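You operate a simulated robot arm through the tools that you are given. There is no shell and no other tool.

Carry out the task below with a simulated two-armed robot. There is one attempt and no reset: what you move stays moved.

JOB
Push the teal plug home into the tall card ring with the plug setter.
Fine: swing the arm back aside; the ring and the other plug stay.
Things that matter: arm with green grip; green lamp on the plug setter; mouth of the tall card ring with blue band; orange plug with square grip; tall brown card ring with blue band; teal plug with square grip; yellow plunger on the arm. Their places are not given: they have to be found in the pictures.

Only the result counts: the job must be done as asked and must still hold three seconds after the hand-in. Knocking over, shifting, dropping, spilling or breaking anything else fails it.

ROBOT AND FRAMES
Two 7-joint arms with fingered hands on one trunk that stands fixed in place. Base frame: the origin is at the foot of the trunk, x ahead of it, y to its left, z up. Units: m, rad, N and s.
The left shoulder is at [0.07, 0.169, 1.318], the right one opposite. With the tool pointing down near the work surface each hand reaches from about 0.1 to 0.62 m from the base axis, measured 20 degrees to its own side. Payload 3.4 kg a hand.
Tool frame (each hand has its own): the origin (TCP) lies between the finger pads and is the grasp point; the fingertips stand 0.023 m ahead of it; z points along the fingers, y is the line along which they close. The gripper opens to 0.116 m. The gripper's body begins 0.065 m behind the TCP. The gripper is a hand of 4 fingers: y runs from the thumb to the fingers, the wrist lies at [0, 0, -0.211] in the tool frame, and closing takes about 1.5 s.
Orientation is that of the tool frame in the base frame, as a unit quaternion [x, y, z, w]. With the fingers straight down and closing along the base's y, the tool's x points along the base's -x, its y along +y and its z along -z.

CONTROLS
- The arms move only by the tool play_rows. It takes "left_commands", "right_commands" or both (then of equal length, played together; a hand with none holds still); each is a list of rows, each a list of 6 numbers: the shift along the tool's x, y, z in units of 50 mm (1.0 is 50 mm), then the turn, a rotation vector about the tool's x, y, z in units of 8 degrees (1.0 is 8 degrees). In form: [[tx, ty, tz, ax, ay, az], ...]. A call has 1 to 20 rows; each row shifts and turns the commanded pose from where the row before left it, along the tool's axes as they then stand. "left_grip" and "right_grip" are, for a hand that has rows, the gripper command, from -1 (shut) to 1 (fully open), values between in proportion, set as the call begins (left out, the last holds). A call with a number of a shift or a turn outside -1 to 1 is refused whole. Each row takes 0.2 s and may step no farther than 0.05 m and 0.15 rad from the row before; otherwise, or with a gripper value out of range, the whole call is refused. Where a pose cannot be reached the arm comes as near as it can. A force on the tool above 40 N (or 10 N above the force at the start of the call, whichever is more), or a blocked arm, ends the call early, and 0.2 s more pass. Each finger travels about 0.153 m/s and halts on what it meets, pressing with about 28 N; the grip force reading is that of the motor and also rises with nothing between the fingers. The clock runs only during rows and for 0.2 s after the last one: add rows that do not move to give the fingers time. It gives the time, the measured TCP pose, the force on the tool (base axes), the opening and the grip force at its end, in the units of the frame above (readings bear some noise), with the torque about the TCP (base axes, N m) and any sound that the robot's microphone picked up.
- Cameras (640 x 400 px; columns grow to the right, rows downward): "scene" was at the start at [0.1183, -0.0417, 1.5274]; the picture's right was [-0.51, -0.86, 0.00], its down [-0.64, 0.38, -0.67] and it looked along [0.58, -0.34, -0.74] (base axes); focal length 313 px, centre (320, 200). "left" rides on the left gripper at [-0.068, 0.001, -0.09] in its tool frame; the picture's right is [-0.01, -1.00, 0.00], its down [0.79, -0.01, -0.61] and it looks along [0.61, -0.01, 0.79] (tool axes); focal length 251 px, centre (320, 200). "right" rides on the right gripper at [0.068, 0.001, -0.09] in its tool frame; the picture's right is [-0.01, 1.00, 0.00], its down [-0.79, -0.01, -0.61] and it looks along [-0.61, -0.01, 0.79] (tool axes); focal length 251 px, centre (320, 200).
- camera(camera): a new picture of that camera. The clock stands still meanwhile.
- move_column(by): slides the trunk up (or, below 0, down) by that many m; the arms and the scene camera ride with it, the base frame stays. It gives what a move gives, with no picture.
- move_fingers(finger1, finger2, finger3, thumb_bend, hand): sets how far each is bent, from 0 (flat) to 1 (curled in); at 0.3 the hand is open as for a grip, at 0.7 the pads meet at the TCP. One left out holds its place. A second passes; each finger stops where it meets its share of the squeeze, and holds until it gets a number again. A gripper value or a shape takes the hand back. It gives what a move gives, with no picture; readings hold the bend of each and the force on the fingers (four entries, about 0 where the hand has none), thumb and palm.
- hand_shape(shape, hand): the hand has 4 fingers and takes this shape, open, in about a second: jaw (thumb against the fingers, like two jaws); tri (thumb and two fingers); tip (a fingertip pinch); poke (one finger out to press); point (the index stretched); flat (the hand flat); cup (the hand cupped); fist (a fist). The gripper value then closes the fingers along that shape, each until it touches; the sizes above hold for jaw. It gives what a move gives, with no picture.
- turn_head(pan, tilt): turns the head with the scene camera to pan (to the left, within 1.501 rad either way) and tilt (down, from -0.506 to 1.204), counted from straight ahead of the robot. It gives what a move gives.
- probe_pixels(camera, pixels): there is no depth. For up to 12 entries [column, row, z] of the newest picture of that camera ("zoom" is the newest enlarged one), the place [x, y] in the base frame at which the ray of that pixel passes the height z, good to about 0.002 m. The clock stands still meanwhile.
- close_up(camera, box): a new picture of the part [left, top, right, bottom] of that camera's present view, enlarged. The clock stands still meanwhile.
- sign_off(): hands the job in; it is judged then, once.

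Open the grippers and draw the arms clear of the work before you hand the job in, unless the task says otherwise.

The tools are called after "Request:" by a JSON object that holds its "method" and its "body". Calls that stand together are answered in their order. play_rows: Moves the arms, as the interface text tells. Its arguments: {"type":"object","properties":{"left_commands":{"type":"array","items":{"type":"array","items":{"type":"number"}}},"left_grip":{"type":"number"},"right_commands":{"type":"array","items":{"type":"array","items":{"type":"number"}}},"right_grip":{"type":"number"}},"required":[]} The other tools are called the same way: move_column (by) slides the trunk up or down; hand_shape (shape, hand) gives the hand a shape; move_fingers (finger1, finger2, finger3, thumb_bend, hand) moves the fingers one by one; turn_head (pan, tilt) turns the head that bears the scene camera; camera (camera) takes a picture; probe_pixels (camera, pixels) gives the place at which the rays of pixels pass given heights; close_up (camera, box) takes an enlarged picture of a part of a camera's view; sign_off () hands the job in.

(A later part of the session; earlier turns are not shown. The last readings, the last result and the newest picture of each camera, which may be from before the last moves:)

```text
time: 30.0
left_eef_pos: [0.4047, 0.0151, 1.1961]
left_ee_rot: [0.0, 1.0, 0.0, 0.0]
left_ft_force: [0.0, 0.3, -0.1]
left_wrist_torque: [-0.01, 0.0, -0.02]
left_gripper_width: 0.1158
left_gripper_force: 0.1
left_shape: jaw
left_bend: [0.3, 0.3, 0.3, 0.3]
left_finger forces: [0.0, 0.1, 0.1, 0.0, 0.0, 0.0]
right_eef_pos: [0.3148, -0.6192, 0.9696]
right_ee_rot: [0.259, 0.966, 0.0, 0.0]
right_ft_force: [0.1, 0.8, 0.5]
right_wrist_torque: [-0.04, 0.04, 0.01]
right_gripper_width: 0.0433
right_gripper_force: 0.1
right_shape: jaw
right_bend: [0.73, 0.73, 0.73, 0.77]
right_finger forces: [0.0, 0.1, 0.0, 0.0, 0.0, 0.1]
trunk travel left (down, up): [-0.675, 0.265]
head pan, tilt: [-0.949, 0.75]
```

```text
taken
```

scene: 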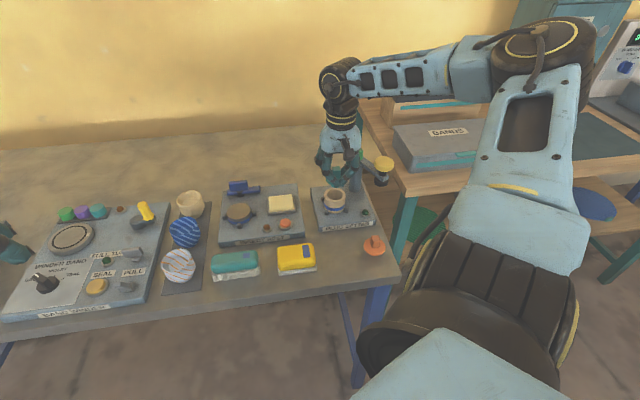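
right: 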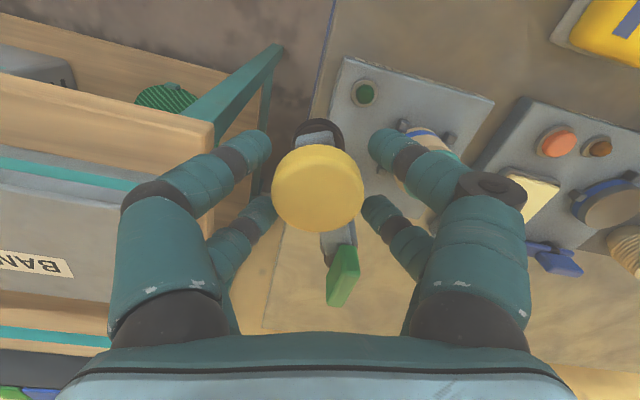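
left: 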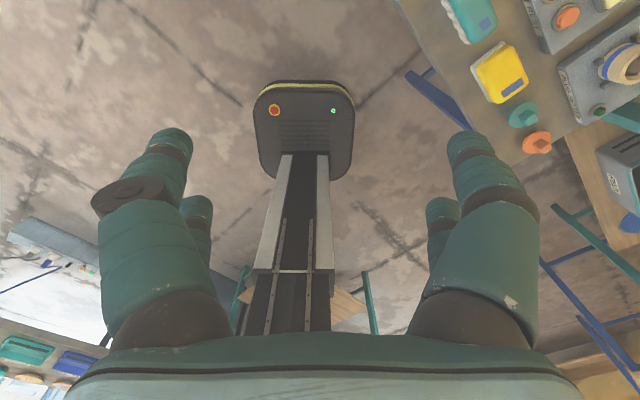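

The knob is caged with no contact force. I swing the first half along the arc while turning the hand with it.

Request:
{"method": "play_rows", "body": {"right_commands": [[0.026, 0.207, 0, 0, 0, 0.625], [0.02, 0.207, 0, 0, 0, 0.625], [0.014, 0.207, 0, 0, 0, 0.625], [0.008, 0.207, 0, 0, 0, 0.625], [0.002, 0.207, 0, 0, 0, 0.625], [-0.004, 0.207, 0, 0, 0, 0.625], [0, 0, 0, 0, 0, 0]]}}

Request:
{"method": "camera", "body": {"camera": "right"}}

Request:
{"method": "close_up", "body": {"camera": "scene", "box": [300, 110, 410, 210]}}

```text
time: 31.6
left_eef_pos: [0.4043, 0.014, 1.1964]
left_ee_rot: [0.0, 1.0, 0.0, 0.0]
left_ft_force: [0.5, 0.0, -0.9]
left_wrist_torque: [0.02, -0.03, 0.0]
left_gripper_width: 0.1161
left_gripper_force: 0.0
left_shape: jaw
left_bend: [0.3, 0.3, 0.3, 0.3]
left_finger forces: [0.0, 0.0, 0.0, 0.1, 0.0, 0.0]
right_eef_pos: [0.3516, -0.5736, 0.9691]
right_ee_rot: [0.501, 0.866, 0.0, 0.001]
right_ft_force: [0.1, 0.0, 0.0]
right_wrist_torque: [0.0, -0.02, 0.0]
right_gripper_width: 0.0434
right_gripper_force: 0.1
right_shape: jaw
right_bend: [0.73, 0.73, 0.73, 0.77]
right_finger forces: [0.0, 0.1, 0.0, 0.0, 0.1, 0.0]
trunk travel left (down, up): [-0.675, 0.265]
head pan, tilt: [-0.949, 0.75]
```

```text
taken
```

right: 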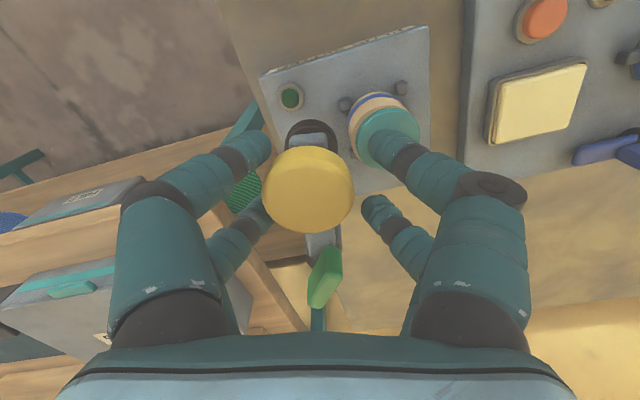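

```text
4.00 times, centred on (355, 160) of scene
```

zoom: 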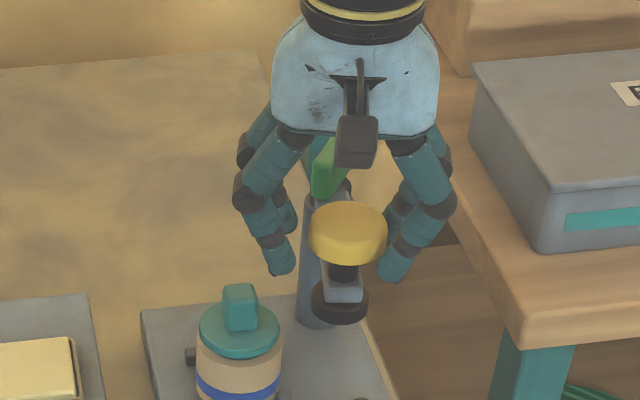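

The arm follows the hand without effort. I check the plunger foot's height against the plug's grip top before passing over it.

Request:
{"method": "probe_pixels", "body": {"camera": "zoom", "pixels": [[347, 226, 0.966], [340, 306, 0.9], [340, 306, 0.905], [340, 306, 0.91], [340, 306, 0.915], [239, 293, 0.89], [239, 293, 0.895], [239, 293, 0.9], [239, 293, 0.905]]}}

Request:
{"method": "close_up", "body": {"camera": "scene", "box": [325, 150, 375, 200]}}

Request:
{"method": "close_up", "body": {"camera": "right", "box": [240, 60, 440, 240]}}

```text
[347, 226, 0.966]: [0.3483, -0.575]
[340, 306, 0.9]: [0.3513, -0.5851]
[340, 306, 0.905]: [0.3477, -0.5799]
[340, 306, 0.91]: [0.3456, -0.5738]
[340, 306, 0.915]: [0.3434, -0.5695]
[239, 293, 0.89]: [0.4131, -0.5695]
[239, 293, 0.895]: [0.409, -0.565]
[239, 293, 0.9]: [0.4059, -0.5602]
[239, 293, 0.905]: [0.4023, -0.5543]
```

```text
8.00 times, centred on (350, 175) of scene
```

zoom: 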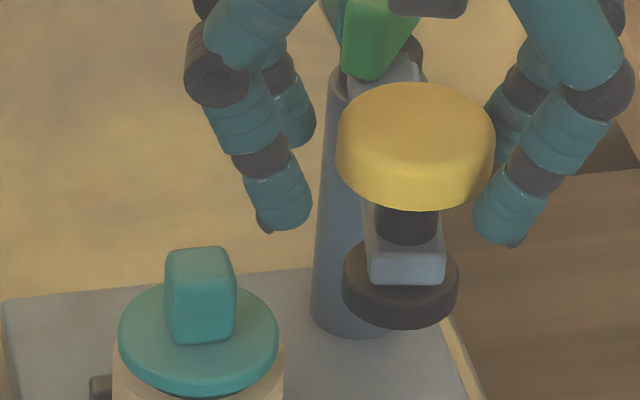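

```text
2.22 times, centred on (340, 150) of right
```

zoom: 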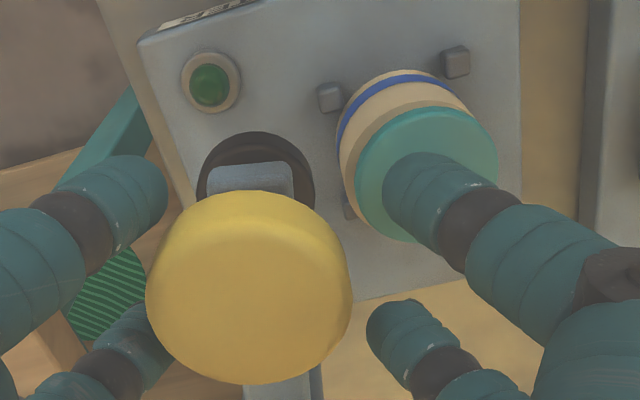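

The foot bottom is about z 0.906 and the plug's grip top about 0.899, so it should pass with a few millimetres to spare. I swing three more steps to just before it overlaps and look.

Request:
{"method": "play_rows", "body": {"right_commands": [[-0.008, 0.202, 0, 0, 0, 0.625], [-0.014, 0.202, 0, 0, 0, 0.625], [-0.02, 0.202, 0, 0, 0, 0.625], [0, 0, 0, 0, 0, 0]]}}

Request:
{"method": "close_up", "body": {"camera": "scene", "box": [315, 150, 365, 200]}}

Request:
{"method": "camera", "body": {"camera": "right"}}

```text
time: 32.6
left_eef_pos: [0.4049, 0.0137, 1.1976]
left_ee_rot: [-0.001, 1.0, 0.0, 0.0]
left_ft_force: [-0.2, -0.5, -0.1]
left_wrist_torque: [0.02, -0.03, 0.04]
left_gripper_width: 0.1161
left_gripper_force: 0.1
left_shape: jaw
left_bend: [0.3, 0.3, 0.3, 0.3]
left_finger forces: [0.1, 0.0, 0.1, 0.0, 0.1, 0.0]
right_eef_pos: [0.3823, -0.5623, 0.9703]
right_ee_rot: [0.61, 0.793, 0.0, 0.0]
right_ft_force: [-0.3, -0.9, -0.1]
right_wrist_torque: [0.01, -0.03, -0.01]
right_gripper_width: 0.0434
right_gripper_force: 0.0
right_shape: jaw
right_bend: [0.73, 0.73, 0.73, 0.77]
right_finger forces: [0.0, 0.0, 0.1, 0.0, 0.0, 0.0]
trunk travel left (down, up): [-0.675, 0.265]
head pan, tilt: [-0.949, 0.75]
```

```text
8.00 times, centred on (340, 175) of scene
```

zoom: 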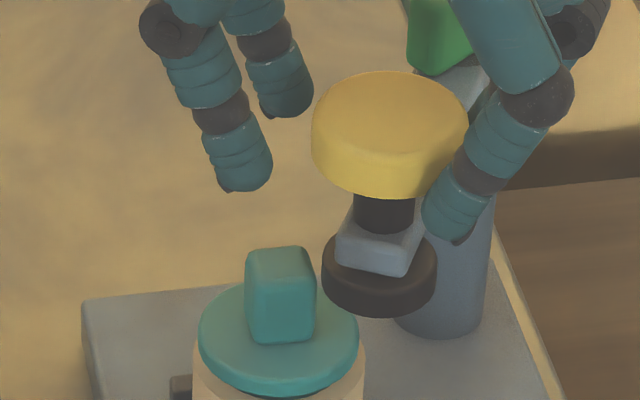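

```text
taken
```

right: 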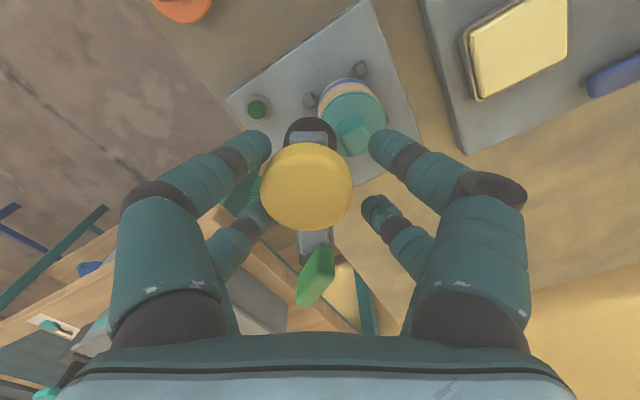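

The foot is right beside the plug's grip now. I probe both from this view again to check the clearance.

Request:
{"method": "probe_pixels", "body": {"camera": "zoom", "pixels": [[390, 128, 0.966], [380, 283, 0.9], [380, 283, 0.905], [380, 283, 0.91], [281, 266, 0.895], [281, 266, 0.9], [281, 266, 0.905]]}}

Request:
{"method": "probe_pixels", "body": {"camera": "right", "pixels": [[307, 185, 0.966], [352, 135, 0.9], [352, 135, 0.895]]}}

Request:
{"method": "close_up", "body": {"camera": "right", "box": [230, 60, 430, 240]}}

```text
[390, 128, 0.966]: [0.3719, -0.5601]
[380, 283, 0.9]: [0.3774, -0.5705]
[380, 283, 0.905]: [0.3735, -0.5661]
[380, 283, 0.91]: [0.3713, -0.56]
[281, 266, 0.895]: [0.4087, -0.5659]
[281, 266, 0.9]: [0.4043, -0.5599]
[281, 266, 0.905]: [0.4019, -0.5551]
```

```text
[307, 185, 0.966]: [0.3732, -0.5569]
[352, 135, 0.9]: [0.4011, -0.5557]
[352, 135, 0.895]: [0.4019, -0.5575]
```

```text
2.22 times, centred on (330, 150) of right
```

zoom: 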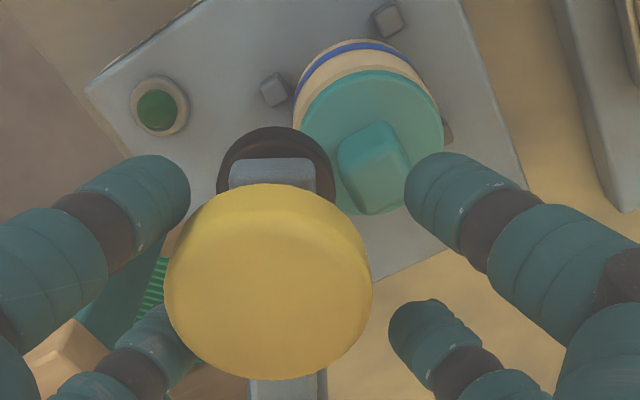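

The gap is about 8 mm. I continue the swing until the plunger is over the plug.

Request:
{"method": "play_rows", "body": {"right_commands": [[-0.025, 0.202, 0, 0, 0, 0.625], [-0.03, 0.202, 0, 0, 0, 0.625], [0, 0, 0, 0, 0, 0]]}}

Request:
{"method": "close_up", "body": {"camera": "scene", "box": [315, 150, 365, 200]}}

Request:
{"method": "close_up", "body": {"camera": "right", "box": [230, 60, 430, 240]}}

```text
time: 33.4
left_eef_pos: [0.4056, 0.0156, 1.1968]
left_ee_rot: [-0.001, 1.0, 0.001, 0.001]
left_ft_force: [-0.5, -0.3, -0.4]
left_wrist_torque: [0.01, 0.0, -0.02]
left_gripper_width: 0.1157
left_gripper_force: 0.0
left_shape: jaw
left_bend: [0.3, 0.3, 0.3, 0.3]
left_finger forces: [0.0, 0.0, 0.0, 0.0, 0.1, 0.0]
right_eef_pos: [0.4012, -0.5612, 0.9688]
right_ee_rot: [0.676, 0.737, -0.001, 0.0]
right_ft_force: [-0.5, -0.1, 0.5]
right_wrist_torque: [0.0, 0.04, -0.01]
right_gripper_width: 0.0434
right_gripper_force: 0.1
right_shape: jaw
right_bend: [0.73, 0.73, 0.73, 0.77]
right_finger forces: [0.1, 0.3, 0.0, 0.1, 0.0, 0.0]
trunk travel left (down, up): [-0.675, 0.265]
head pan, tilt: [-0.949, 0.75]
```

```text
8.00 times, centred on (340, 175) of scene
```

zoom: 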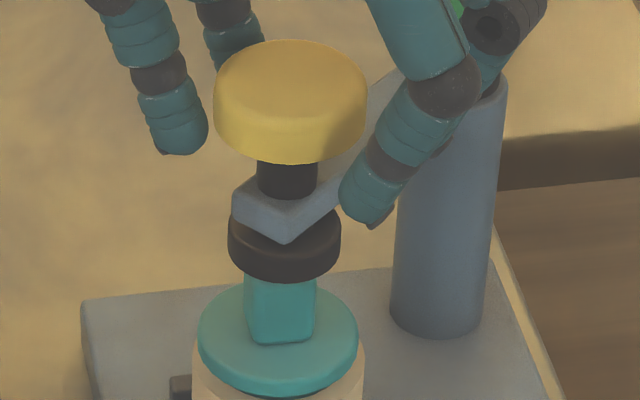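

```text
2.22 times, centred on (330, 150) of right
```

zoom: 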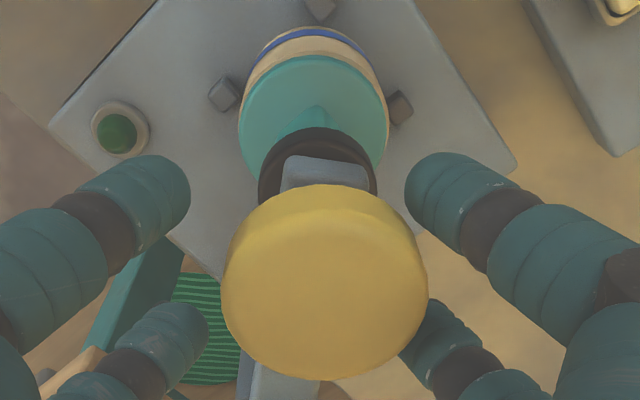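

The plunger is now right above the plug (foot and cube centred at x ≈ 283 in the enlargement); the arm went into its work position ahead of my fingers. I open the fingers and lift off the knob.

Request:
{"method": "play_rows", "body": {"right_commands": [[0, 0, 0, 0, 0, 0], [0, 0, 0, 0, 0, 0], [0, 0, 0, 0, 0, 0], [0, 0, -0.4, 0, 0, 0], [0, 0, -0.6, 0, 0, 0], [0, 0, -0.6, 0, 0, 0], [0, 0, 0, 0, 0, 0]], "right_grip": 0.2}}

Request:
{"method": "camera", "body": {"camera": "right"}}

Request:
{"method": "close_up", "body": {"camera": "scene", "box": [310, 130, 380, 200]}}

```text
time: 35.0
left_eef_pos: [0.4049, 0.0143, 1.1969]
left_ee_rot: [0.0, 1.0, 0.0, 0.0]
left_ft_force: [0.5, -0.3, -0.3]
left_wrist_torque: [-0.03, 0.0, -0.03]
left_gripper_width: 0.1159
left_gripper_force: 0.0
left_shape: jaw
left_bend: [0.3, 0.3, 0.3, 0.3]
left_finger forces: [0.0, 0.0, 0.1, 0.0, 0.0, 0.0]
right_eef_pos: [0.4009, -0.5612, 1.0495]
right_ee_rot: [0.676, 0.737, 0.0, 0.0]
right_ft_force: [-0.4, 0.0, 0.4]
right_wrist_torque: [0.0, 0.0, 0.0]
right_gripper_width: 0.0694
right_gripper_force: 0.0
right_shape: jaw
right_bend: [0.71, 0.71, 0.71, 0.72]
right_finger forces: [0.0, 0.0, 0.0, 0.0, 0.0, 0.0]
trunk travel left (down, up): [-0.675, 0.265]
head pan, tilt: [-0.949, 0.75]
```

```text
taken
```

right: 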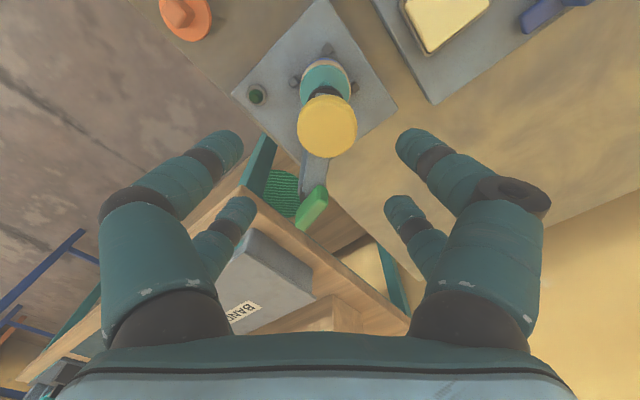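

```text
5.71 times, centred on (345, 165) of scene
```

zoom: 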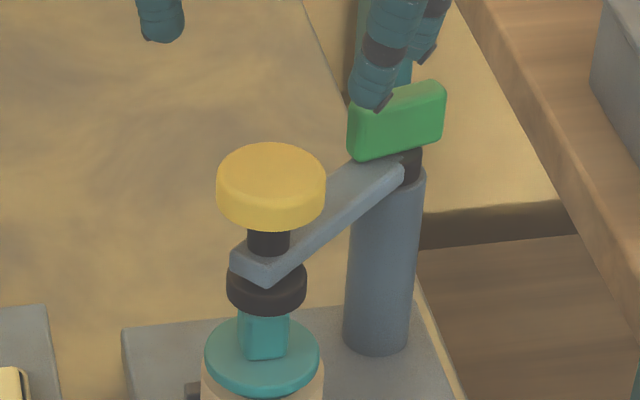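

The plunger stands over the plug, knob centre ≈ (0.406,-0.560). I now form a fist to press the knob from above and look at its shape.

Request:
{"method": "hand_shape", "body": {"hand": "right", "shape": "fist"}}

Request:
{"method": "camera", "body": {"camera": "right"}}

Request:
{"method": "close_up", "body": {"camera": "scene", "box": [290, 90, 410, 200]}}

```text
time: 35.9
left_eef_pos: [0.4047, 0.0148, 1.1966]
left_ee_rot: [0.0, 1.0, 0.0, 0.0]
left_ft_force: [0.9, 0.3, -0.2]
left_wrist_torque: [-0.01, 0.01, 0.02]
left_gripper_width: 0.1157
left_gripper_force: 0.0
left_shape: jaw
left_bend: [0.3, 0.3, 0.3, 0.3]
left_finger forces: [0.1, 0.1, 0.0, 0.0, 0.0, 0.1]
right_eef_pos: [0.4007, -0.5604, 1.0494]
right_ee_rot: [0.676, 0.737, 0.0, 0.0]
right_ft_force: [0.1, -0.4, -0.6]
right_wrist_torque: [0.0, -0.01, 0.01]
right_gripper_width: 0.0
right_gripper_force: 0.1
right_shape: fist
right_bend: [0.79, 0.77, 0.77, 0.36]
right_finger forces: [0.1, 0.0, 0.1, 0.0, 0.1, 0.0]
trunk travel left (down, up): [-0.675, 0.265]
head pan, tilt: [-0.949, 0.75]
```

```text
taken
```

right: 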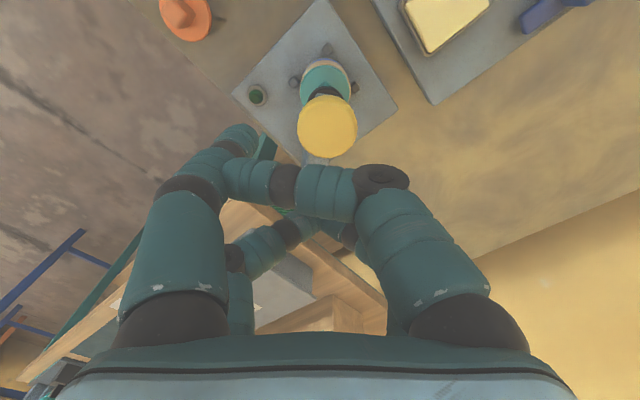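

```text
3.64 times, centred on (350, 145) of scene
```

zoom: 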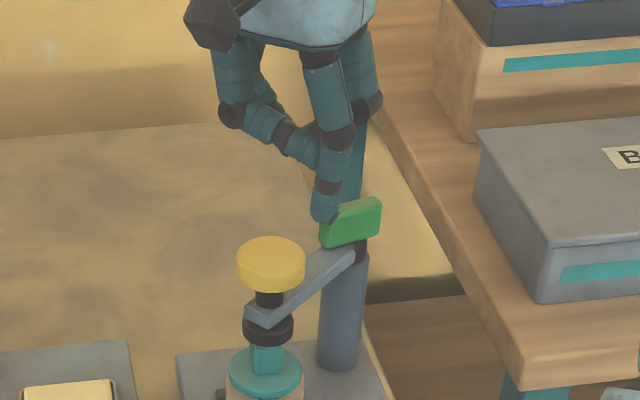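

The thumb still hangs out; I close the fist with the gripper value to see if it becomes compact.

Request:
{"method": "play_rows", "body": {"right_commands": [[0, 0, 0, 0, 0, 0], [0, 0, 0, 0, 0, 0], [0, 0, 0, 0, 0, 0], [0, 0, 0, 0, 0, 0], [0, 0, 0, 0, 0, 0], [0, 0, 0, 0, 0, 0], [0, 0, 0, 0, 0, 0]], "right_grip": -1}}

Request:
{"method": "camera", "body": {"camera": "right"}}

Request:
{"method": "close_up", "body": {"camera": "scene", "box": [290, 90, 410, 200]}}

```text
time: 37.5
left_eef_pos: [0.4056, 0.0147, 1.1969]
left_ee_rot: [0.0, 1.0, 0.0, 0.001]
left_ft_force: [-0.2, 0.4, 1.0]
left_wrist_torque: [-0.01, 0.0, 0.01]
left_gripper_width: 0.1157
left_gripper_force: 0.0
left_shape: jaw
left_bend: [0.3, 0.3, 0.3, 0.3]
left_finger forces: [0.0, 0.0, 0.1, 0.0, 0.0, 0.1]
right_eef_pos: [0.4015, -0.5612, 1.0493]
right_ee_rot: [0.676, 0.737, 0.0, -0.001]
right_ft_force: [0.3, 0.5, -0.1]
right_wrist_torque: [-0.02, -0.01, 0.03]
right_gripper_width: 0.0001
right_gripper_force: 0.0
right_shape: fist
right_bend: [0.82, 0.77, 0.78, 0.36]
right_finger forces: [0.0, 0.0, 0.0, 0.1, 0.0, 0.1]
trunk travel left (down, up): [-0.675, 0.265]
head pan, tilt: [-0.949, 0.75]
```

```text
taken
```

right: 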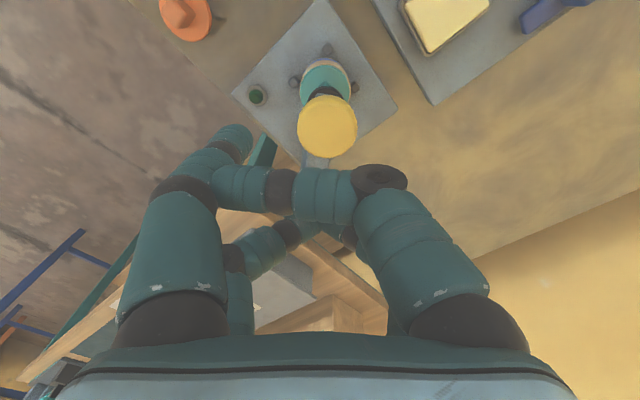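

```text
3.64 times, centred on (350, 145) of scene
```

zoom: 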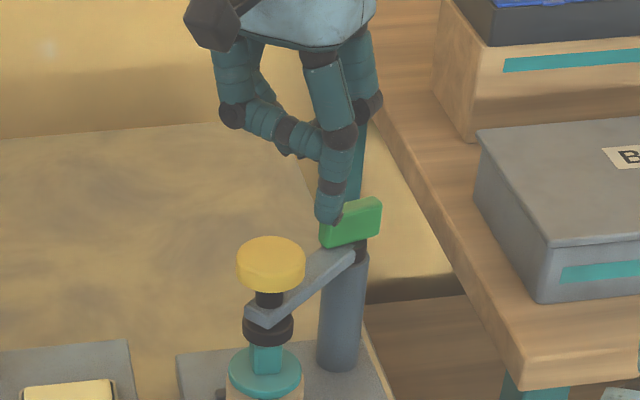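

The fist stays loose, so I look at the "poke" shape instead.

Request:
{"method": "hand_shape", "body": {"hand": "right", "shape": "poke"}}

Request:
{"method": "camera", "body": {"camera": "right"}}

Request:
{"method": "close_up", "body": {"camera": "scene", "box": [290, 90, 410, 200]}}

```text
time: 38.4
left_eef_pos: [0.4062, 0.0143, 1.1957]
left_ee_rot: [-0.001, 1.0, 0.001, 0.0]
left_ft_force: [0.0, -0.5, -0.8]
left_wrist_torque: [-0.01, 0.0, -0.03]
left_gripper_width: 0.116
left_gripper_force: 0.1
left_shape: jaw
left_bend: [0.3, 0.3, 0.3, 0.3]
left_finger forces: [0.0, 0.0, 0.0, 0.0, 0.0, 0.0]
right_eef_pos: [0.4018, -0.5612, 1.0502]
right_ee_rot: [0.675, 0.737, 0.0, 0.0]
right_ft_force: [-0.3, 0.2, -1.1]
right_wrist_torque: [0.02, -0.01, 0.02]
right_gripper_width: 0.0001
right_gripper_force: 0.0
right_shape: poke
right_bend: [1.0, 1.0, 1.0, 0.27]
right_finger forces: [0.1, 0.0, 0.0, 0.1, 0.0, 0.0]
trunk travel left (down, up): [-0.675, 0.265]
head pan, tilt: [-0.949, 0.75]
```

```text
taken
```

right: 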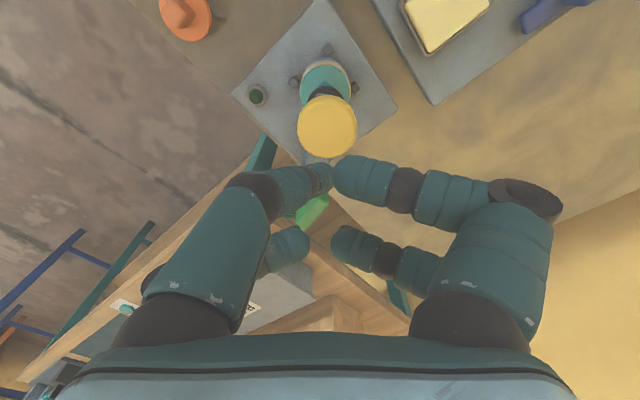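

```text
3.64 times, centred on (350, 145) of scene
```

zoom: 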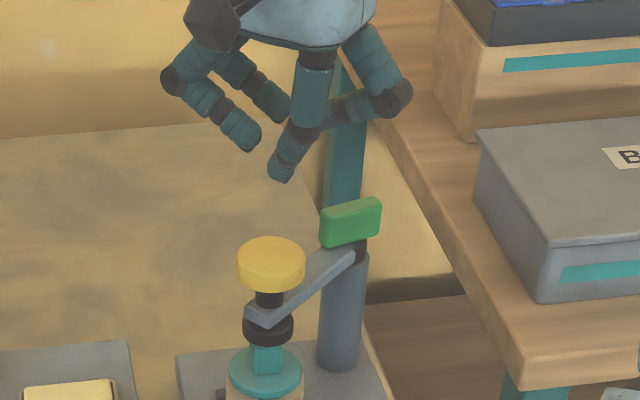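

The thumb alone is less sturdy, so I go back to jaw, close it, and place the closed finger2/3 tips over the knob centre (shift +21 mm in tool x, +5 mm in tool y).

Request:
{"method": "hand_shape", "body": {"hand": "right", "shape": "jaw"}}

Request:
{"method": "play_rows", "body": {"right_commands": [[0.21, 0.05, 0, 0, 0, 0], [0.21, 0.05, 0, 0, 0, 0], [0, 0, 0, 0, 0, 0], [0, 0, 0, 0, 0, 0], [0, 0, 0, 0, 0, 0], [0, 0, 0, 0, 0, 0], [0, 0, 0, 0, 0, 0]], "right_grip": -1}}

Request:
{"method": "camera", "body": {"camera": "right"}}

Request:
{"method": "close_up", "body": {"camera": "scene", "box": [290, 90, 410, 200]}}

```text
time: 39.3
left_eef_pos: [0.4038, 0.0139, 1.1968]
left_ee_rot: [0.0, 1.0, 0.0, -0.001]
left_ft_force: [0.0, -0.1, -1.1]
left_wrist_torque: [0.01, -0.02, -0.01]
left_gripper_width: 0.1161
left_gripper_force: 0.1
left_shape: jaw
left_bend: [0.3, 0.3, 0.3, 0.3]
left_finger forces: [0.1, 0.1, 0.0, 0.0, 0.0, 0.0]
right_eef_pos: [0.4007, -0.5608, 1.0498]
right_ee_rot: [0.676, 0.737, 0.001, -0.001]
right_ft_force: [0.1, 0.2, -0.4]
right_wrist_torque: [-0.02, 0.02, 0.0]
right_gripper_width: 0.1157
right_gripper_force: 0.0
right_shape: jaw
right_bend: [0.3, 0.3, 0.3, 0.3]
right_finger forces: [0.0, 0.0, 0.0, 0.1, 0.1, 0.0]
trunk travel left (down, up): [-0.675, 0.265]
head pan, tilt: [-0.949, 0.75]
```

```text
time: 40.9
left_eef_pos: [0.4054, 0.0153, 1.1972]
left_ee_rot: [0.0, 1.0, 0.0, 0.0]
left_ft_force: [0.5, -0.2, 0.9]
left_wrist_torque: [-0.01, -0.01, -0.02]
left_gripper_width: 0.1161
left_gripper_force: 0.0
left_shape: jaw
left_bend: [0.3, 0.3, 0.3, 0.3]
left_finger forces: [0.0, 0.0, 0.0, 0.1, 0.0, 0.1]
right_eef_pos: [0.4035, -0.5397, 1.049]
right_ee_rot: [0.676, 0.737, 0.001, 0.0]
right_ft_force: [0.5, 0.2, -0.5]
right_wrist_torque: [-0.02, 0.01, 0.03]
right_gripper_width: 0.0
right_gripper_force: 28.5
right_shape: jaw
right_bend: [0.62, 0.62, 0.62, 0.62]
right_finger forces: [0.0, 0.0, 0.0, 0.0, 0.1, 0.0]
trunk travel left (down, up): [-0.675, 0.265]
head pan, tilt: [-0.949, 0.75]
```

```text
taken
```

right: 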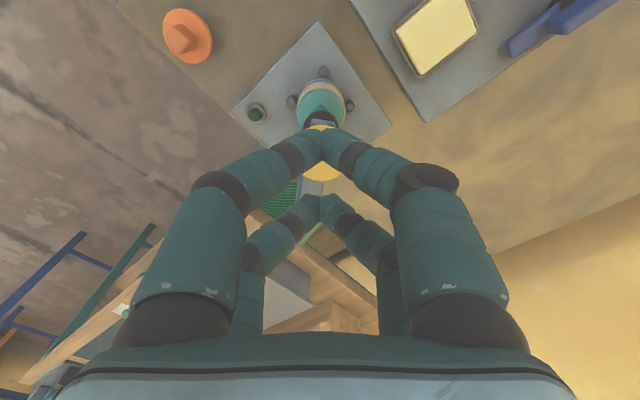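

```text
3.64 times, centred on (350, 145) of scene
```

zoom: 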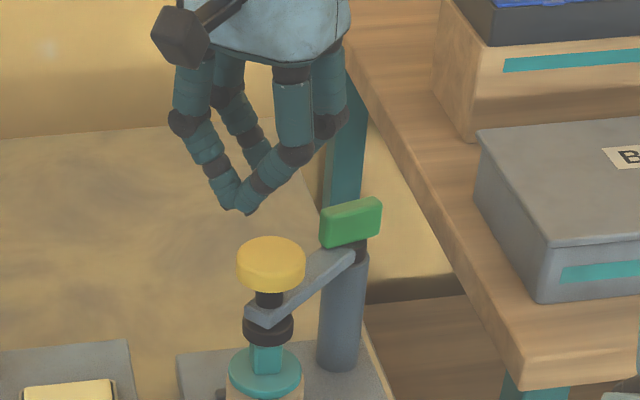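

The knob is on the axis of the closed far tips. I lower 50 mm, then press in small steps.

Request:
{"method": "play_rows", "body": {"right_commands": [[0, 0, 0.4, 0, 0, 0], [0, 0, 0.4, 0, 0, 0], [0, 0, 0.2, 0, 0, 0], [0, 0, 0, 0, 0, 0]]}}

Request:
{"method": "close_up", "body": {"camera": "scene", "box": [310, 120, 390, 200]}}

Request:
{"method": "camera", "body": {"camera": "right"}}

```text
time: 41.9
left_eef_pos: [0.4051, 0.0142, 1.1975]
left_ee_rot: [0.001, 1.0, 0.0, 0.001]
left_ft_force: [-0.1, -0.4, 1.0]
left_wrist_torque: [-0.01, 0.02, 0.02]
left_gripper_width: 0.1159
left_gripper_force: 0.1
left_shape: jaw
left_bend: [0.3, 0.3, 0.3, 0.3]
left_finger forces: [0.1, 0.0, 0.0, 0.1, 0.1, 0.0]
right_eef_pos: [0.404, -0.5406, 0.9996]
right_ee_rot: [0.676, 0.737, 0.0, 0.001]
right_ft_force: [0.6, 0.7, 0.4]
right_wrist_torque: [-0.02, -0.01, -0.04]
right_gripper_width: 0.0
right_gripper_force: 28.0
right_shape: jaw
right_bend: [0.62, 0.62, 0.62, 0.62]
right_finger forces: [0.0, 0.0, 0.1, 0.0, 0.0, 0.0]
trunk travel left (down, up): [-0.675, 0.265]
head pan, tilt: [-0.949, 0.75]
```

```text
5.00 times, centred on (350, 160) of scene
```

zoom: 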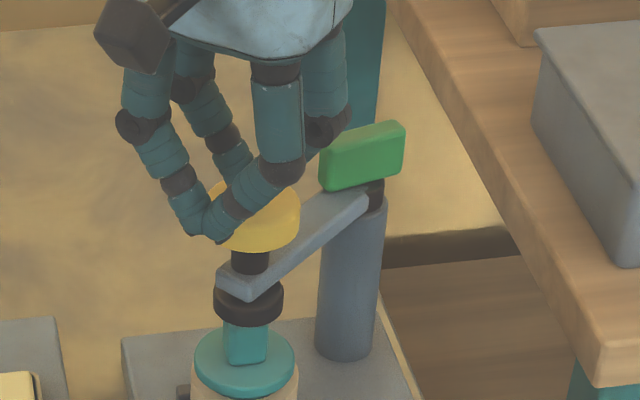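

```text
taken
```

right: 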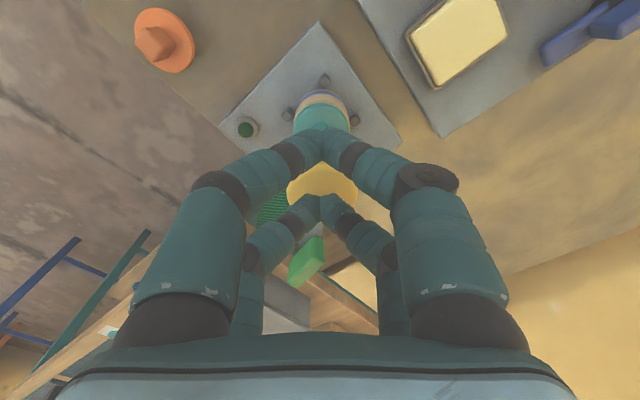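

The far tips are above the knob's centre. I go down in small steps until they press.

Request:
{"method": "play_rows", "body": {"right_commands": [[0, 0, 0.1, 0, 0, 0], [0, 0, 0.06, 0, 0, 0], [0, 0, 0.06, 0, 0, 0], [0, 0, 0.06, 0, 0, 0], [0, 0, 0, 0, 0, 0]]}}

Request:
{"method": "close_up", "body": {"camera": "scene", "box": [310, 120, 390, 200]}}

```text
time: 43.1
left_eef_pos: [0.4031, 0.0177, 1.197]
left_ee_rot: [-0.001, 1.0, -0.001, 0.001]
left_ft_force: [0.4, 0.1, -0.1]
left_wrist_torque: [0.01, 0.0, -0.01]
left_gripper_width: 0.1159
left_gripper_force: 0.1
left_shape: jaw
left_bend: [0.3, 0.3, 0.3, 0.3]
left_finger forces: [0.1, 0.0, 0.0, 0.1, 0.0, 0.0]
right_eef_pos: [0.4033, -0.5375, 0.9894]
right_ee_rot: [0.675, 0.738, 0.0, 0.004]
right_ft_force: [2.6, -6.5, 25.9]
right_wrist_torque: [-0.61, -0.15, 0.03]
right_gripper_width: 0.0
right_gripper_force: 27.2
right_shape: jaw
right_bend: [0.62, 0.63, 0.63, 0.62]
right_finger forces: [0.0, 0.1, 0.0, 0.0, 0.0, 0.1]
trunk travel left (down, up): [-0.675, 0.265]
head pan, tilt: [-0.949, 0.75]
```

```text
5.00 times, centred on (350, 160) of scene
```

zoom: 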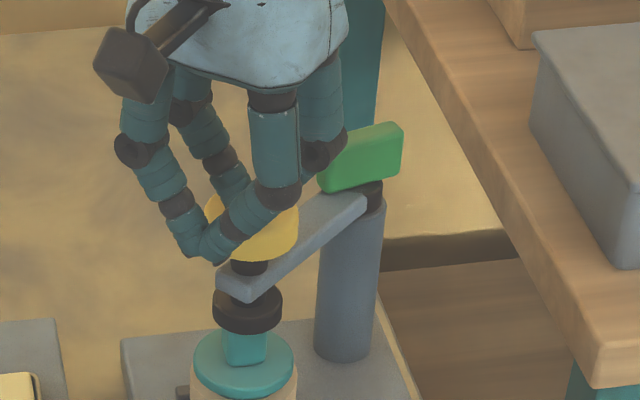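

The knob has gone down about 4 mm with 26 N. I keep pressing in small steps.

Request:
{"method": "play_rows", "body": {"right_commands": [[0, 0, 0.06, 0, 0, 0], [0, 0, 0.06, 0, 0, 0], [0, 0, 0, 0, 0, 0]]}}

Request:
{"method": "close_up", "body": {"camera": "scene", "box": [310, 120, 390, 200]}}

Request:
{"method": "camera", "body": {"camera": "right"}}

```text
time: 43.5
left_eef_pos: [0.4032, 0.0168, 1.1972]
left_ee_rot: [-0.001, 1.0, -0.002, 0.001]
left_ft_force: [0.0, 0.3, -0.1]
left_wrist_torque: [-0.01, -0.01, -0.01]
left_gripper_width: 0.116
left_gripper_force: 0.0
left_shape: jaw
left_bend: [0.3, 0.3, 0.3, 0.3]
left_finger forces: [0.0, 0.1, 0.0, 0.1, 0.1, 0.0]
right_eef_pos: [0.4034, -0.5376, 0.9868]
right_ee_rot: [0.676, 0.737, 0.0, 0.004]
right_ft_force: [-0.7, 1.1, 2.5]
right_wrist_torque: [0.0, 0.01, -0.01]
right_gripper_width: 0.0
right_gripper_force: 28.2
right_shape: jaw
right_bend: [0.62, 0.65, 0.65, 0.62]
right_finger forces: [0.1, 0.1, 0.1, 0.0, 0.0, 0.1]
trunk travel left (down, up): [-0.675, 0.265]
head pan, tilt: [-0.949, 0.75]
stopped in row 2 (right hand): the force on the tool passed its limit at 42 N (the readings are from after the stop); the commanded pose is now the measured one
```

```text
5.00 times, centred on (350, 160) of scene
```

zoom: 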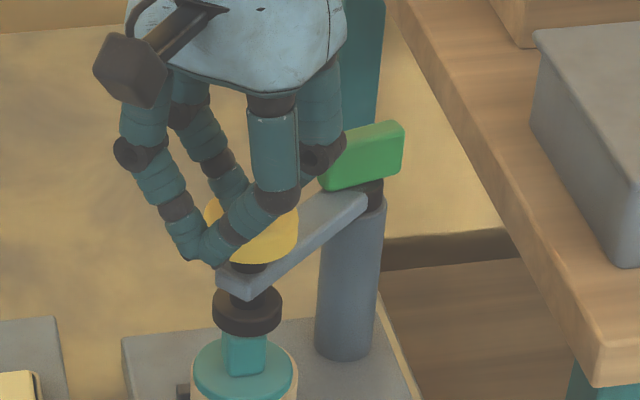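

```text
taken
```

right: 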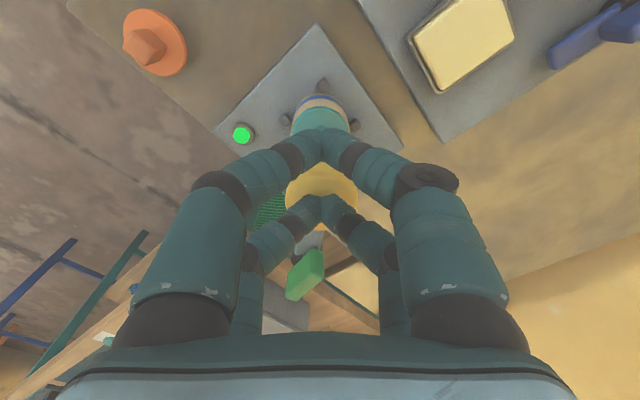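

The lamp at (241,134) shines bright green now, so the plug has gone home. I look closer at lamp and plug.

Request:
{"method": "close_up", "body": {"camera": "right", "box": [210, 60, 410, 190]}}

Request:
{"method": "close_up", "body": {"camera": "scene", "box": [315, 165, 375, 215]}}

```text
3.08 times, centred on (310, 125) of right
```

zoom: 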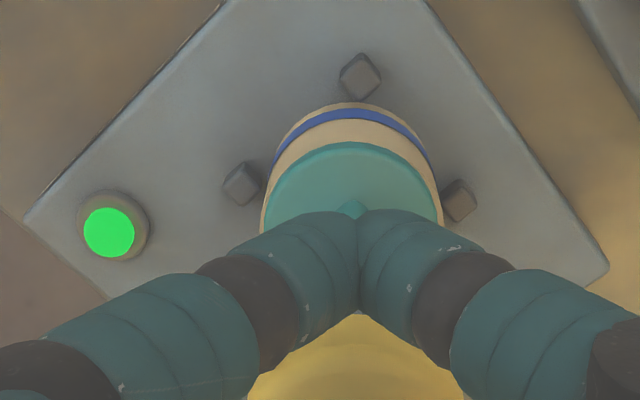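

```text
8.00 times, centred on (345, 190) of scene
```

zoom: 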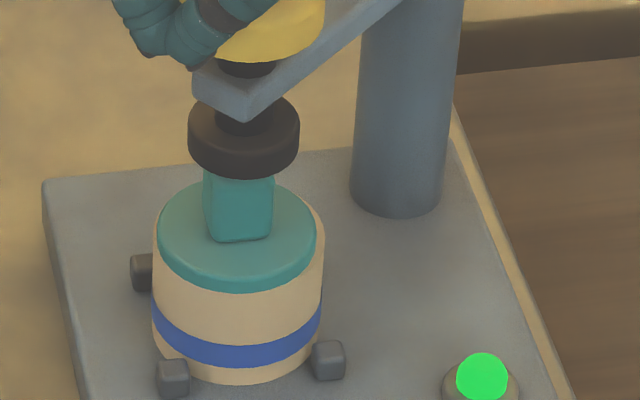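

The flange lies on the rim and the lamp is lit. I lift the hand off the knob and check that it stays so.

Request:
{"method": "play_rows", "body": {"right_commands": [[0, 0, -0.2, 0, 0, 0], [0, 0, -0.5, 0, 0, 0], [0, 0, -0.6, 0, 0, 0], [0, 0, 0, 0, 0, 0]]}}

Request:
{"method": "camera", "body": {"camera": "right"}}

Request:
{"method": "close_up", "body": {"camera": "scene", "box": [310, 130, 390, 210]}}

```text
time: 44.5
left_eef_pos: [0.4044, 0.0142, 1.1975]
left_ee_rot: [0.0, 1.0, 0.0, 0.001]
left_ft_force: [1.4, 0.7, -0.3]
left_wrist_torque: [0.02, -0.01, 0.01]
left_gripper_width: 0.1158
left_gripper_force: 0.1
left_shape: jaw
left_bend: [0.3, 0.3, 0.3, 0.3]
left_finger forces: [0.0, 0.0, 0.0, 0.0, 0.0, 0.1]
right_eef_pos: [0.4063, -0.5403, 1.0506]
right_ee_rot: [0.676, 0.737, 0.0, 0.002]
right_ft_force: [-0.3, -0.4, -0.1]
right_wrist_torque: [-0.02, -0.02, 0.0]
right_gripper_width: 0.0
right_gripper_force: 28.1
right_shape: jaw
right_bend: [0.62, 0.65, 0.65, 0.62]
right_finger forces: [0.0, 0.1, 0.0, 0.1, 0.1, 0.0]
trunk travel left (down, up): [-0.675, 0.265]
head pan, tilt: [-0.949, 0.75]
```

```text
taken
```

right: 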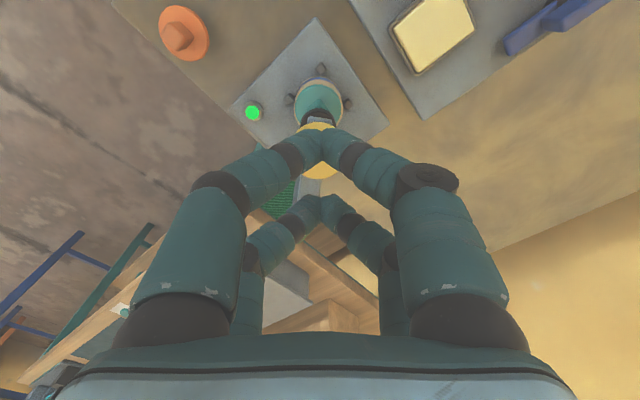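

```text
5.00 times, centred on (350, 170) of scene
```

zoom: 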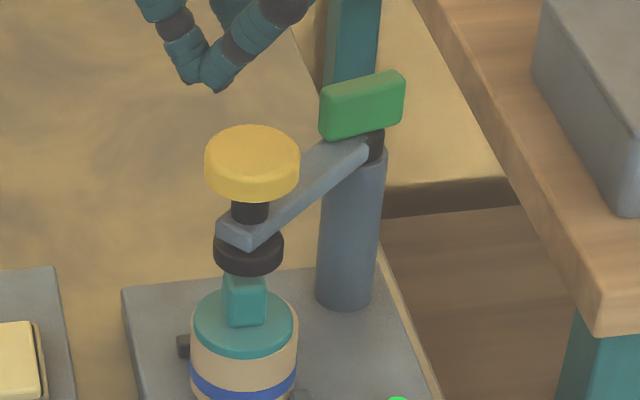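

The plunger sprang back, the plug stays flush and the lamp remains lit. I open the fingers to 70 mm and centre the hand over the knob again to swing the arm back.

Request:
{"method": "play_rows", "body": {"right_commands": [[0, 0, 0, 0, 0, 0], [0, 0, 0, 0, 0, 0], [-0.2, -0.02, 0, 0, 0, 0], [-0.196, -0.025, 0, 0, 0, 0], [0, 0, 0, 0, 0, 0]], "right_grip": 0.2}}

Request:
{"method": "camera", "body": {"camera": "right"}}

```text
time: 45.8
left_eef_pos: [0.4048, 0.0145, 1.1955]
left_ee_rot: [0.0, 1.0, 0.0, 0.0]
left_ft_force: [0.2, -1.2, -0.4]
left_wrist_torque: [0.01, -0.02, 0.03]
left_gripper_width: 0.1158
left_gripper_force: 0.0
left_shape: jaw
left_bend: [0.3, 0.3, 0.3, 0.3]
left_finger forces: [0.1, 0.0, 0.1, 0.0, 0.1, 0.0]
right_eef_pos: [0.4038, -0.5601, 1.049]
right_ee_rot: [0.675, 0.738, 0.0, 0.003]
right_ft_force: [-0.1, -0.3, 0.1]
right_wrist_torque: [-0.01, 0.01, -0.03]
right_gripper_width: 0.0691
right_gripper_force: 0.0
right_shape: jaw
right_bend: [0.71, 0.71, 0.71, 0.72]
right_finger forces: [0.0, 0.0, 0.0, 0.0, 0.1, 0.0]
trunk travel left (down, up): [-0.675, 0.265]
head pan, tilt: [-0.949, 0.75]
```

```text
taken
```

right: 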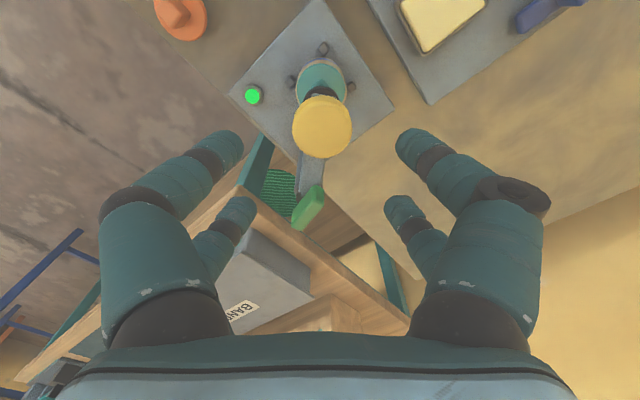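

The knob is centred at (322,127). I descend around it and close to the loose cage.

Request:
{"method": "play_rows", "body": {"right_commands": [[0, 0.02, 0.5, 0, 0, 0], [0, 0, 0.55, 0, 0, 0], [0, 0, 0.53, 0, 0, 0], [0, 0, 0, 0, 0, 0]]}}

Request:
{"method": "play_rows", "body": {"right_commands": [[0, 0, 0, 0, 0, 0], [0, 0, 0, 0, 0, 0], [0, 0, 0, 0, 0, 0], [0, 0, 0, 0, 0, 0]], "right_grip": -0.26}}

Request:
{"method": "camera", "body": {"camera": "right"}}

Request:
{"method": "close_up", "body": {"camera": "scene", "box": [310, 130, 390, 210]}}

```text
time: 46.8
left_eef_pos: [0.4041, 0.0146, 1.1971]
left_ee_rot: [0.0, 1.0, 0.0, 0.0]
left_ft_force: [-0.1, 0.8, -0.4]
left_wrist_torque: [-0.03, -0.02, -0.03]
left_gripper_width: 0.1159
left_gripper_force: 0.1
left_shape: jaw
left_bend: [0.3, 0.3, 0.3, 0.3]
left_finger forces: [0.1, 0.1, 0.0, 0.0, 0.1, 0.0]
right_eef_pos: [0.4052, -0.5595, 0.97]
right_ee_rot: [0.675, 0.738, 0.001, 0.003]
right_ft_force: [0.4, 0.1, 0.1]
right_wrist_torque: [0.02, 0.02, 0.0]
right_gripper_width: 0.0691
right_gripper_force: 0.1
right_shape: jaw
right_bend: [0.71, 0.71, 0.71, 0.72]
right_finger forces: [0.0, 0.1, 0.0, 0.0, 0.0, 0.1]
trunk travel left (down, up): [-0.675, 0.265]
head pan, tilt: [-0.949, 0.75]
```

```text
time: 47.8
left_eef_pos: [0.4044, 0.0154, 1.1964]
left_ee_rot: [0.0, 1.0, -0.001, -0.001]
left_ft_force: [-0.9, 0.7, -0.5]
left_wrist_torque: [0.02, -0.05, 0.03]
left_gripper_width: 0.116
left_gripper_force: 0.0
left_shape: jaw
left_bend: [0.3, 0.3, 0.3, 0.3]
left_finger forces: [0.0, 0.0, 0.1, 0.0, 0.0, 0.0]
right_eef_pos: [0.4048, -0.5588, 0.9703]
right_ee_rot: [0.676, 0.737, 0.001, 0.003]
right_ft_force: [0.3, -0.6, 1.3]
right_wrist_torque: [0.01, -0.02, -0.02]
right_gripper_width: 0.0434
right_gripper_force: 0.0
right_shape: jaw
right_bend: [0.73, 0.73, 0.73, 0.77]
right_finger forces: [0.0, 0.0, 0.0, 0.0, 0.0, 0.0]
trunk travel left (down, up): [-0.675, 0.265]
head pan, tilt: [-0.949, 0.75]
```

```text
taken
```

right: 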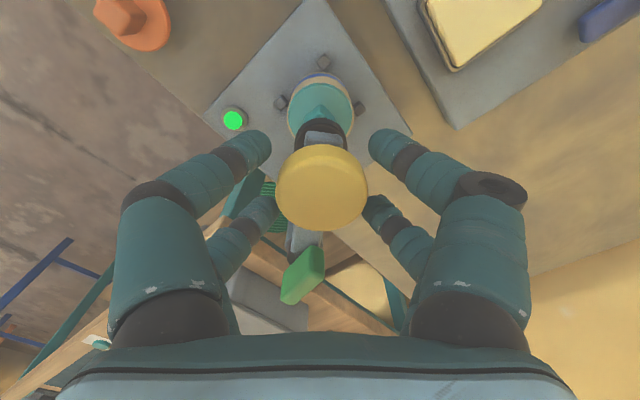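

```text
5.00 times, centred on (350, 170) of scene
```

zoom: 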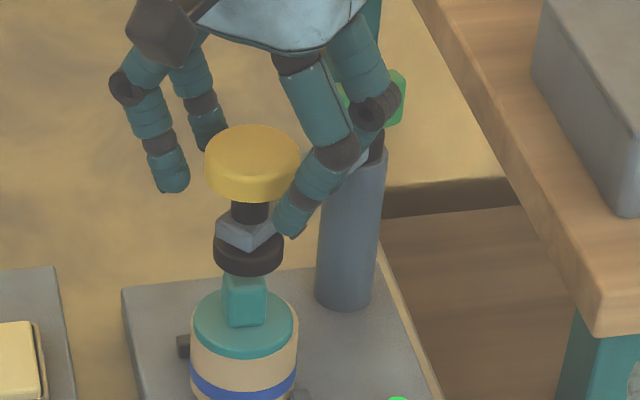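

The knob is caged again at (322,187). I swing back along the arc, first half.

Request:
{"method": "play_rows", "body": {"right_commands": [[0.002, -0.194, 0, 0, 0, -0.573], [0.018, -0.204, 0, 0, 0, -0.573], [0.012, -0.206, 0, 0, 0, -0.573], [0.004, -0.208, 0, 0, 0, -0.573], [-0.004, -0.206, 0, 0, 0, -0.573], [-0.008, -0.202, 0, 0, 0, -0.573], [0, 0, 0, 0, 0, 0]]}}

Request:
{"method": "camera", "body": {"camera": "right"}}

Request:
{"method": "close_up", "body": {"camera": "scene", "box": [310, 130, 400, 215]}}

```text
time: 49.4
left_eef_pos: [0.4039, 0.0131, 1.1974]
left_ee_rot: [0.0, 1.0, 0.0, 0.0]
left_ft_force: [-0.5, 0.9, -0.6]
left_wrist_torque: [0.03, -0.01, -0.03]
left_gripper_width: 0.1161
left_gripper_force: 0.1
left_shape: jaw
left_bend: [0.3, 0.3, 0.3, 0.3]
left_finger forces: [0.0, 0.0, 0.0, 0.1, 0.1, 0.1]
right_eef_pos: [0.3464, -0.5757, 0.9708]
right_ee_rot: [0.481, 0.877, -0.001, 0.002]
right_ft_force: [-0.2, 0.4, -0.9]
right_wrist_torque: [-0.02, -0.02, 0.01]
right_gripper_width: 0.0432
right_gripper_force: 0.1
right_shape: jaw
right_bend: [0.73, 0.73, 0.73, 0.77]
right_finger forces: [0.0, 0.1, 0.0, 0.0, 0.0, 0.0]
trunk travel left (down, up): [-0.675, 0.265]
head pan, tilt: [-0.949, 0.75]
```

```text
taken
```

right: 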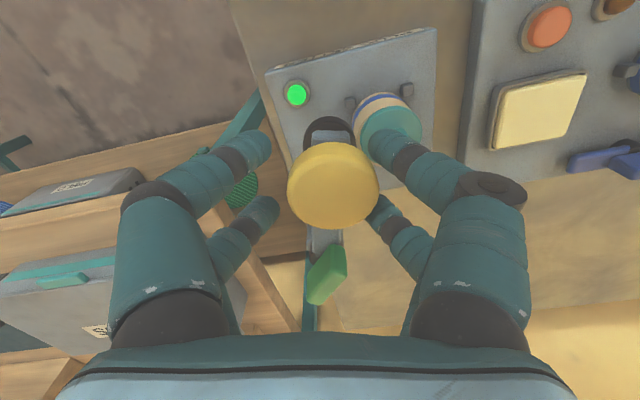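

```text
4.71 times, centred on (355, 172) of scene
```

zoom: 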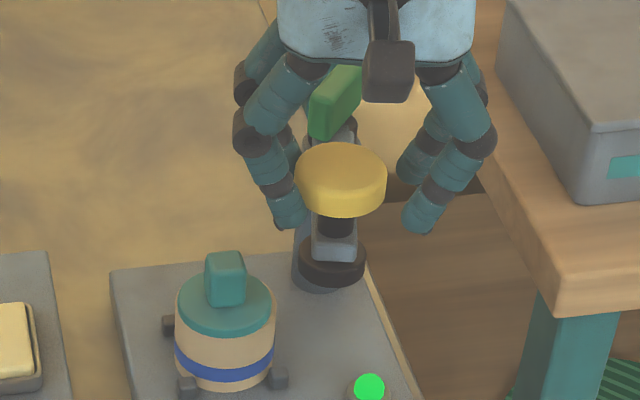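

The arm follows, the lamp stays lit and the plug stays flush. I swing the second half back to the starting place.

Request:
{"method": "play_rows", "body": {"right_commands": [[-0.018, -0.208, 0, 0, 0, -0.573], [-0.024, -0.204, 0, 0, 0, -0.573], [-0.032, -0.202, 0, 0, 0, -0.573], [-0.038, -0.202, 0, 0, 0, -0.573], [-0.046, -0.202, 0, 0, 0, -0.573], [-0.05, -0.196, 0, 0, 0, -0.573], [0, 0, 0, 0, 0, 0]]}}

Request:
{"method": "camera", "body": {"camera": "right"}}

Request:
{"method": "close_up", "body": {"camera": "scene", "box": [310, 120, 420, 215]}}

```text
time: 51.0
left_eef_pos: [0.4038, 0.0145, 1.1965]
left_ee_rot: [0.0, 1.0, 0.0, 0.0]
left_ft_force: [-0.1, 0.1, 0.0]
left_wrist_torque: [0.06, 0.0, -0.02]
left_gripper_width: 0.1161
left_gripper_force: 0.0
left_shape: jaw
left_bend: [0.3, 0.3, 0.3, 0.3]
left_finger forces: [0.0, 0.0, 0.0, 0.0, 0.1, 0.0]
right_eef_pos: [0.3121, -0.6249, 0.9698]
right_ee_rot: [0.259, 0.966, -0.002, 0.003]
right_ft_force: [0.5, 0.0, 0.3]
right_wrist_torque: [-0.02, 0.03, 0.0]
right_gripper_width: 0.0434
right_gripper_force: 0.1
right_shape: jaw
right_bend: [0.73, 0.73, 0.73, 0.77]
right_finger forces: [0.0, 0.1, 0.0, 0.1, 0.0, 0.0]
trunk travel left (down, up): [-0.675, 0.265]
head pan, tilt: [-0.949, 0.75]
```

```text
taken
```

right: 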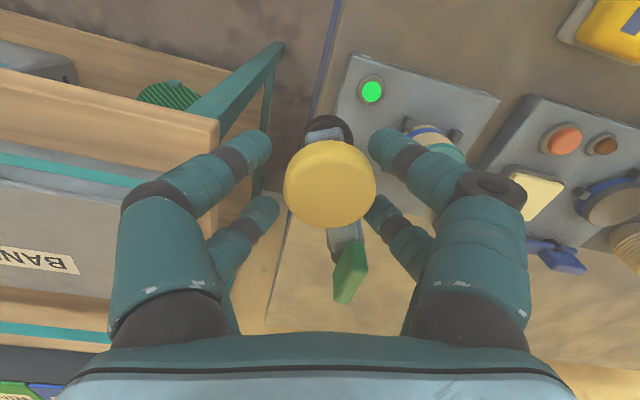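

```text
4.21 times, centred on (365, 168) of scene
```

zoom: 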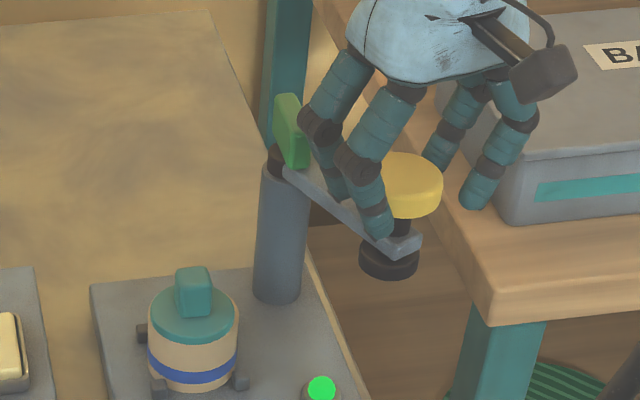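

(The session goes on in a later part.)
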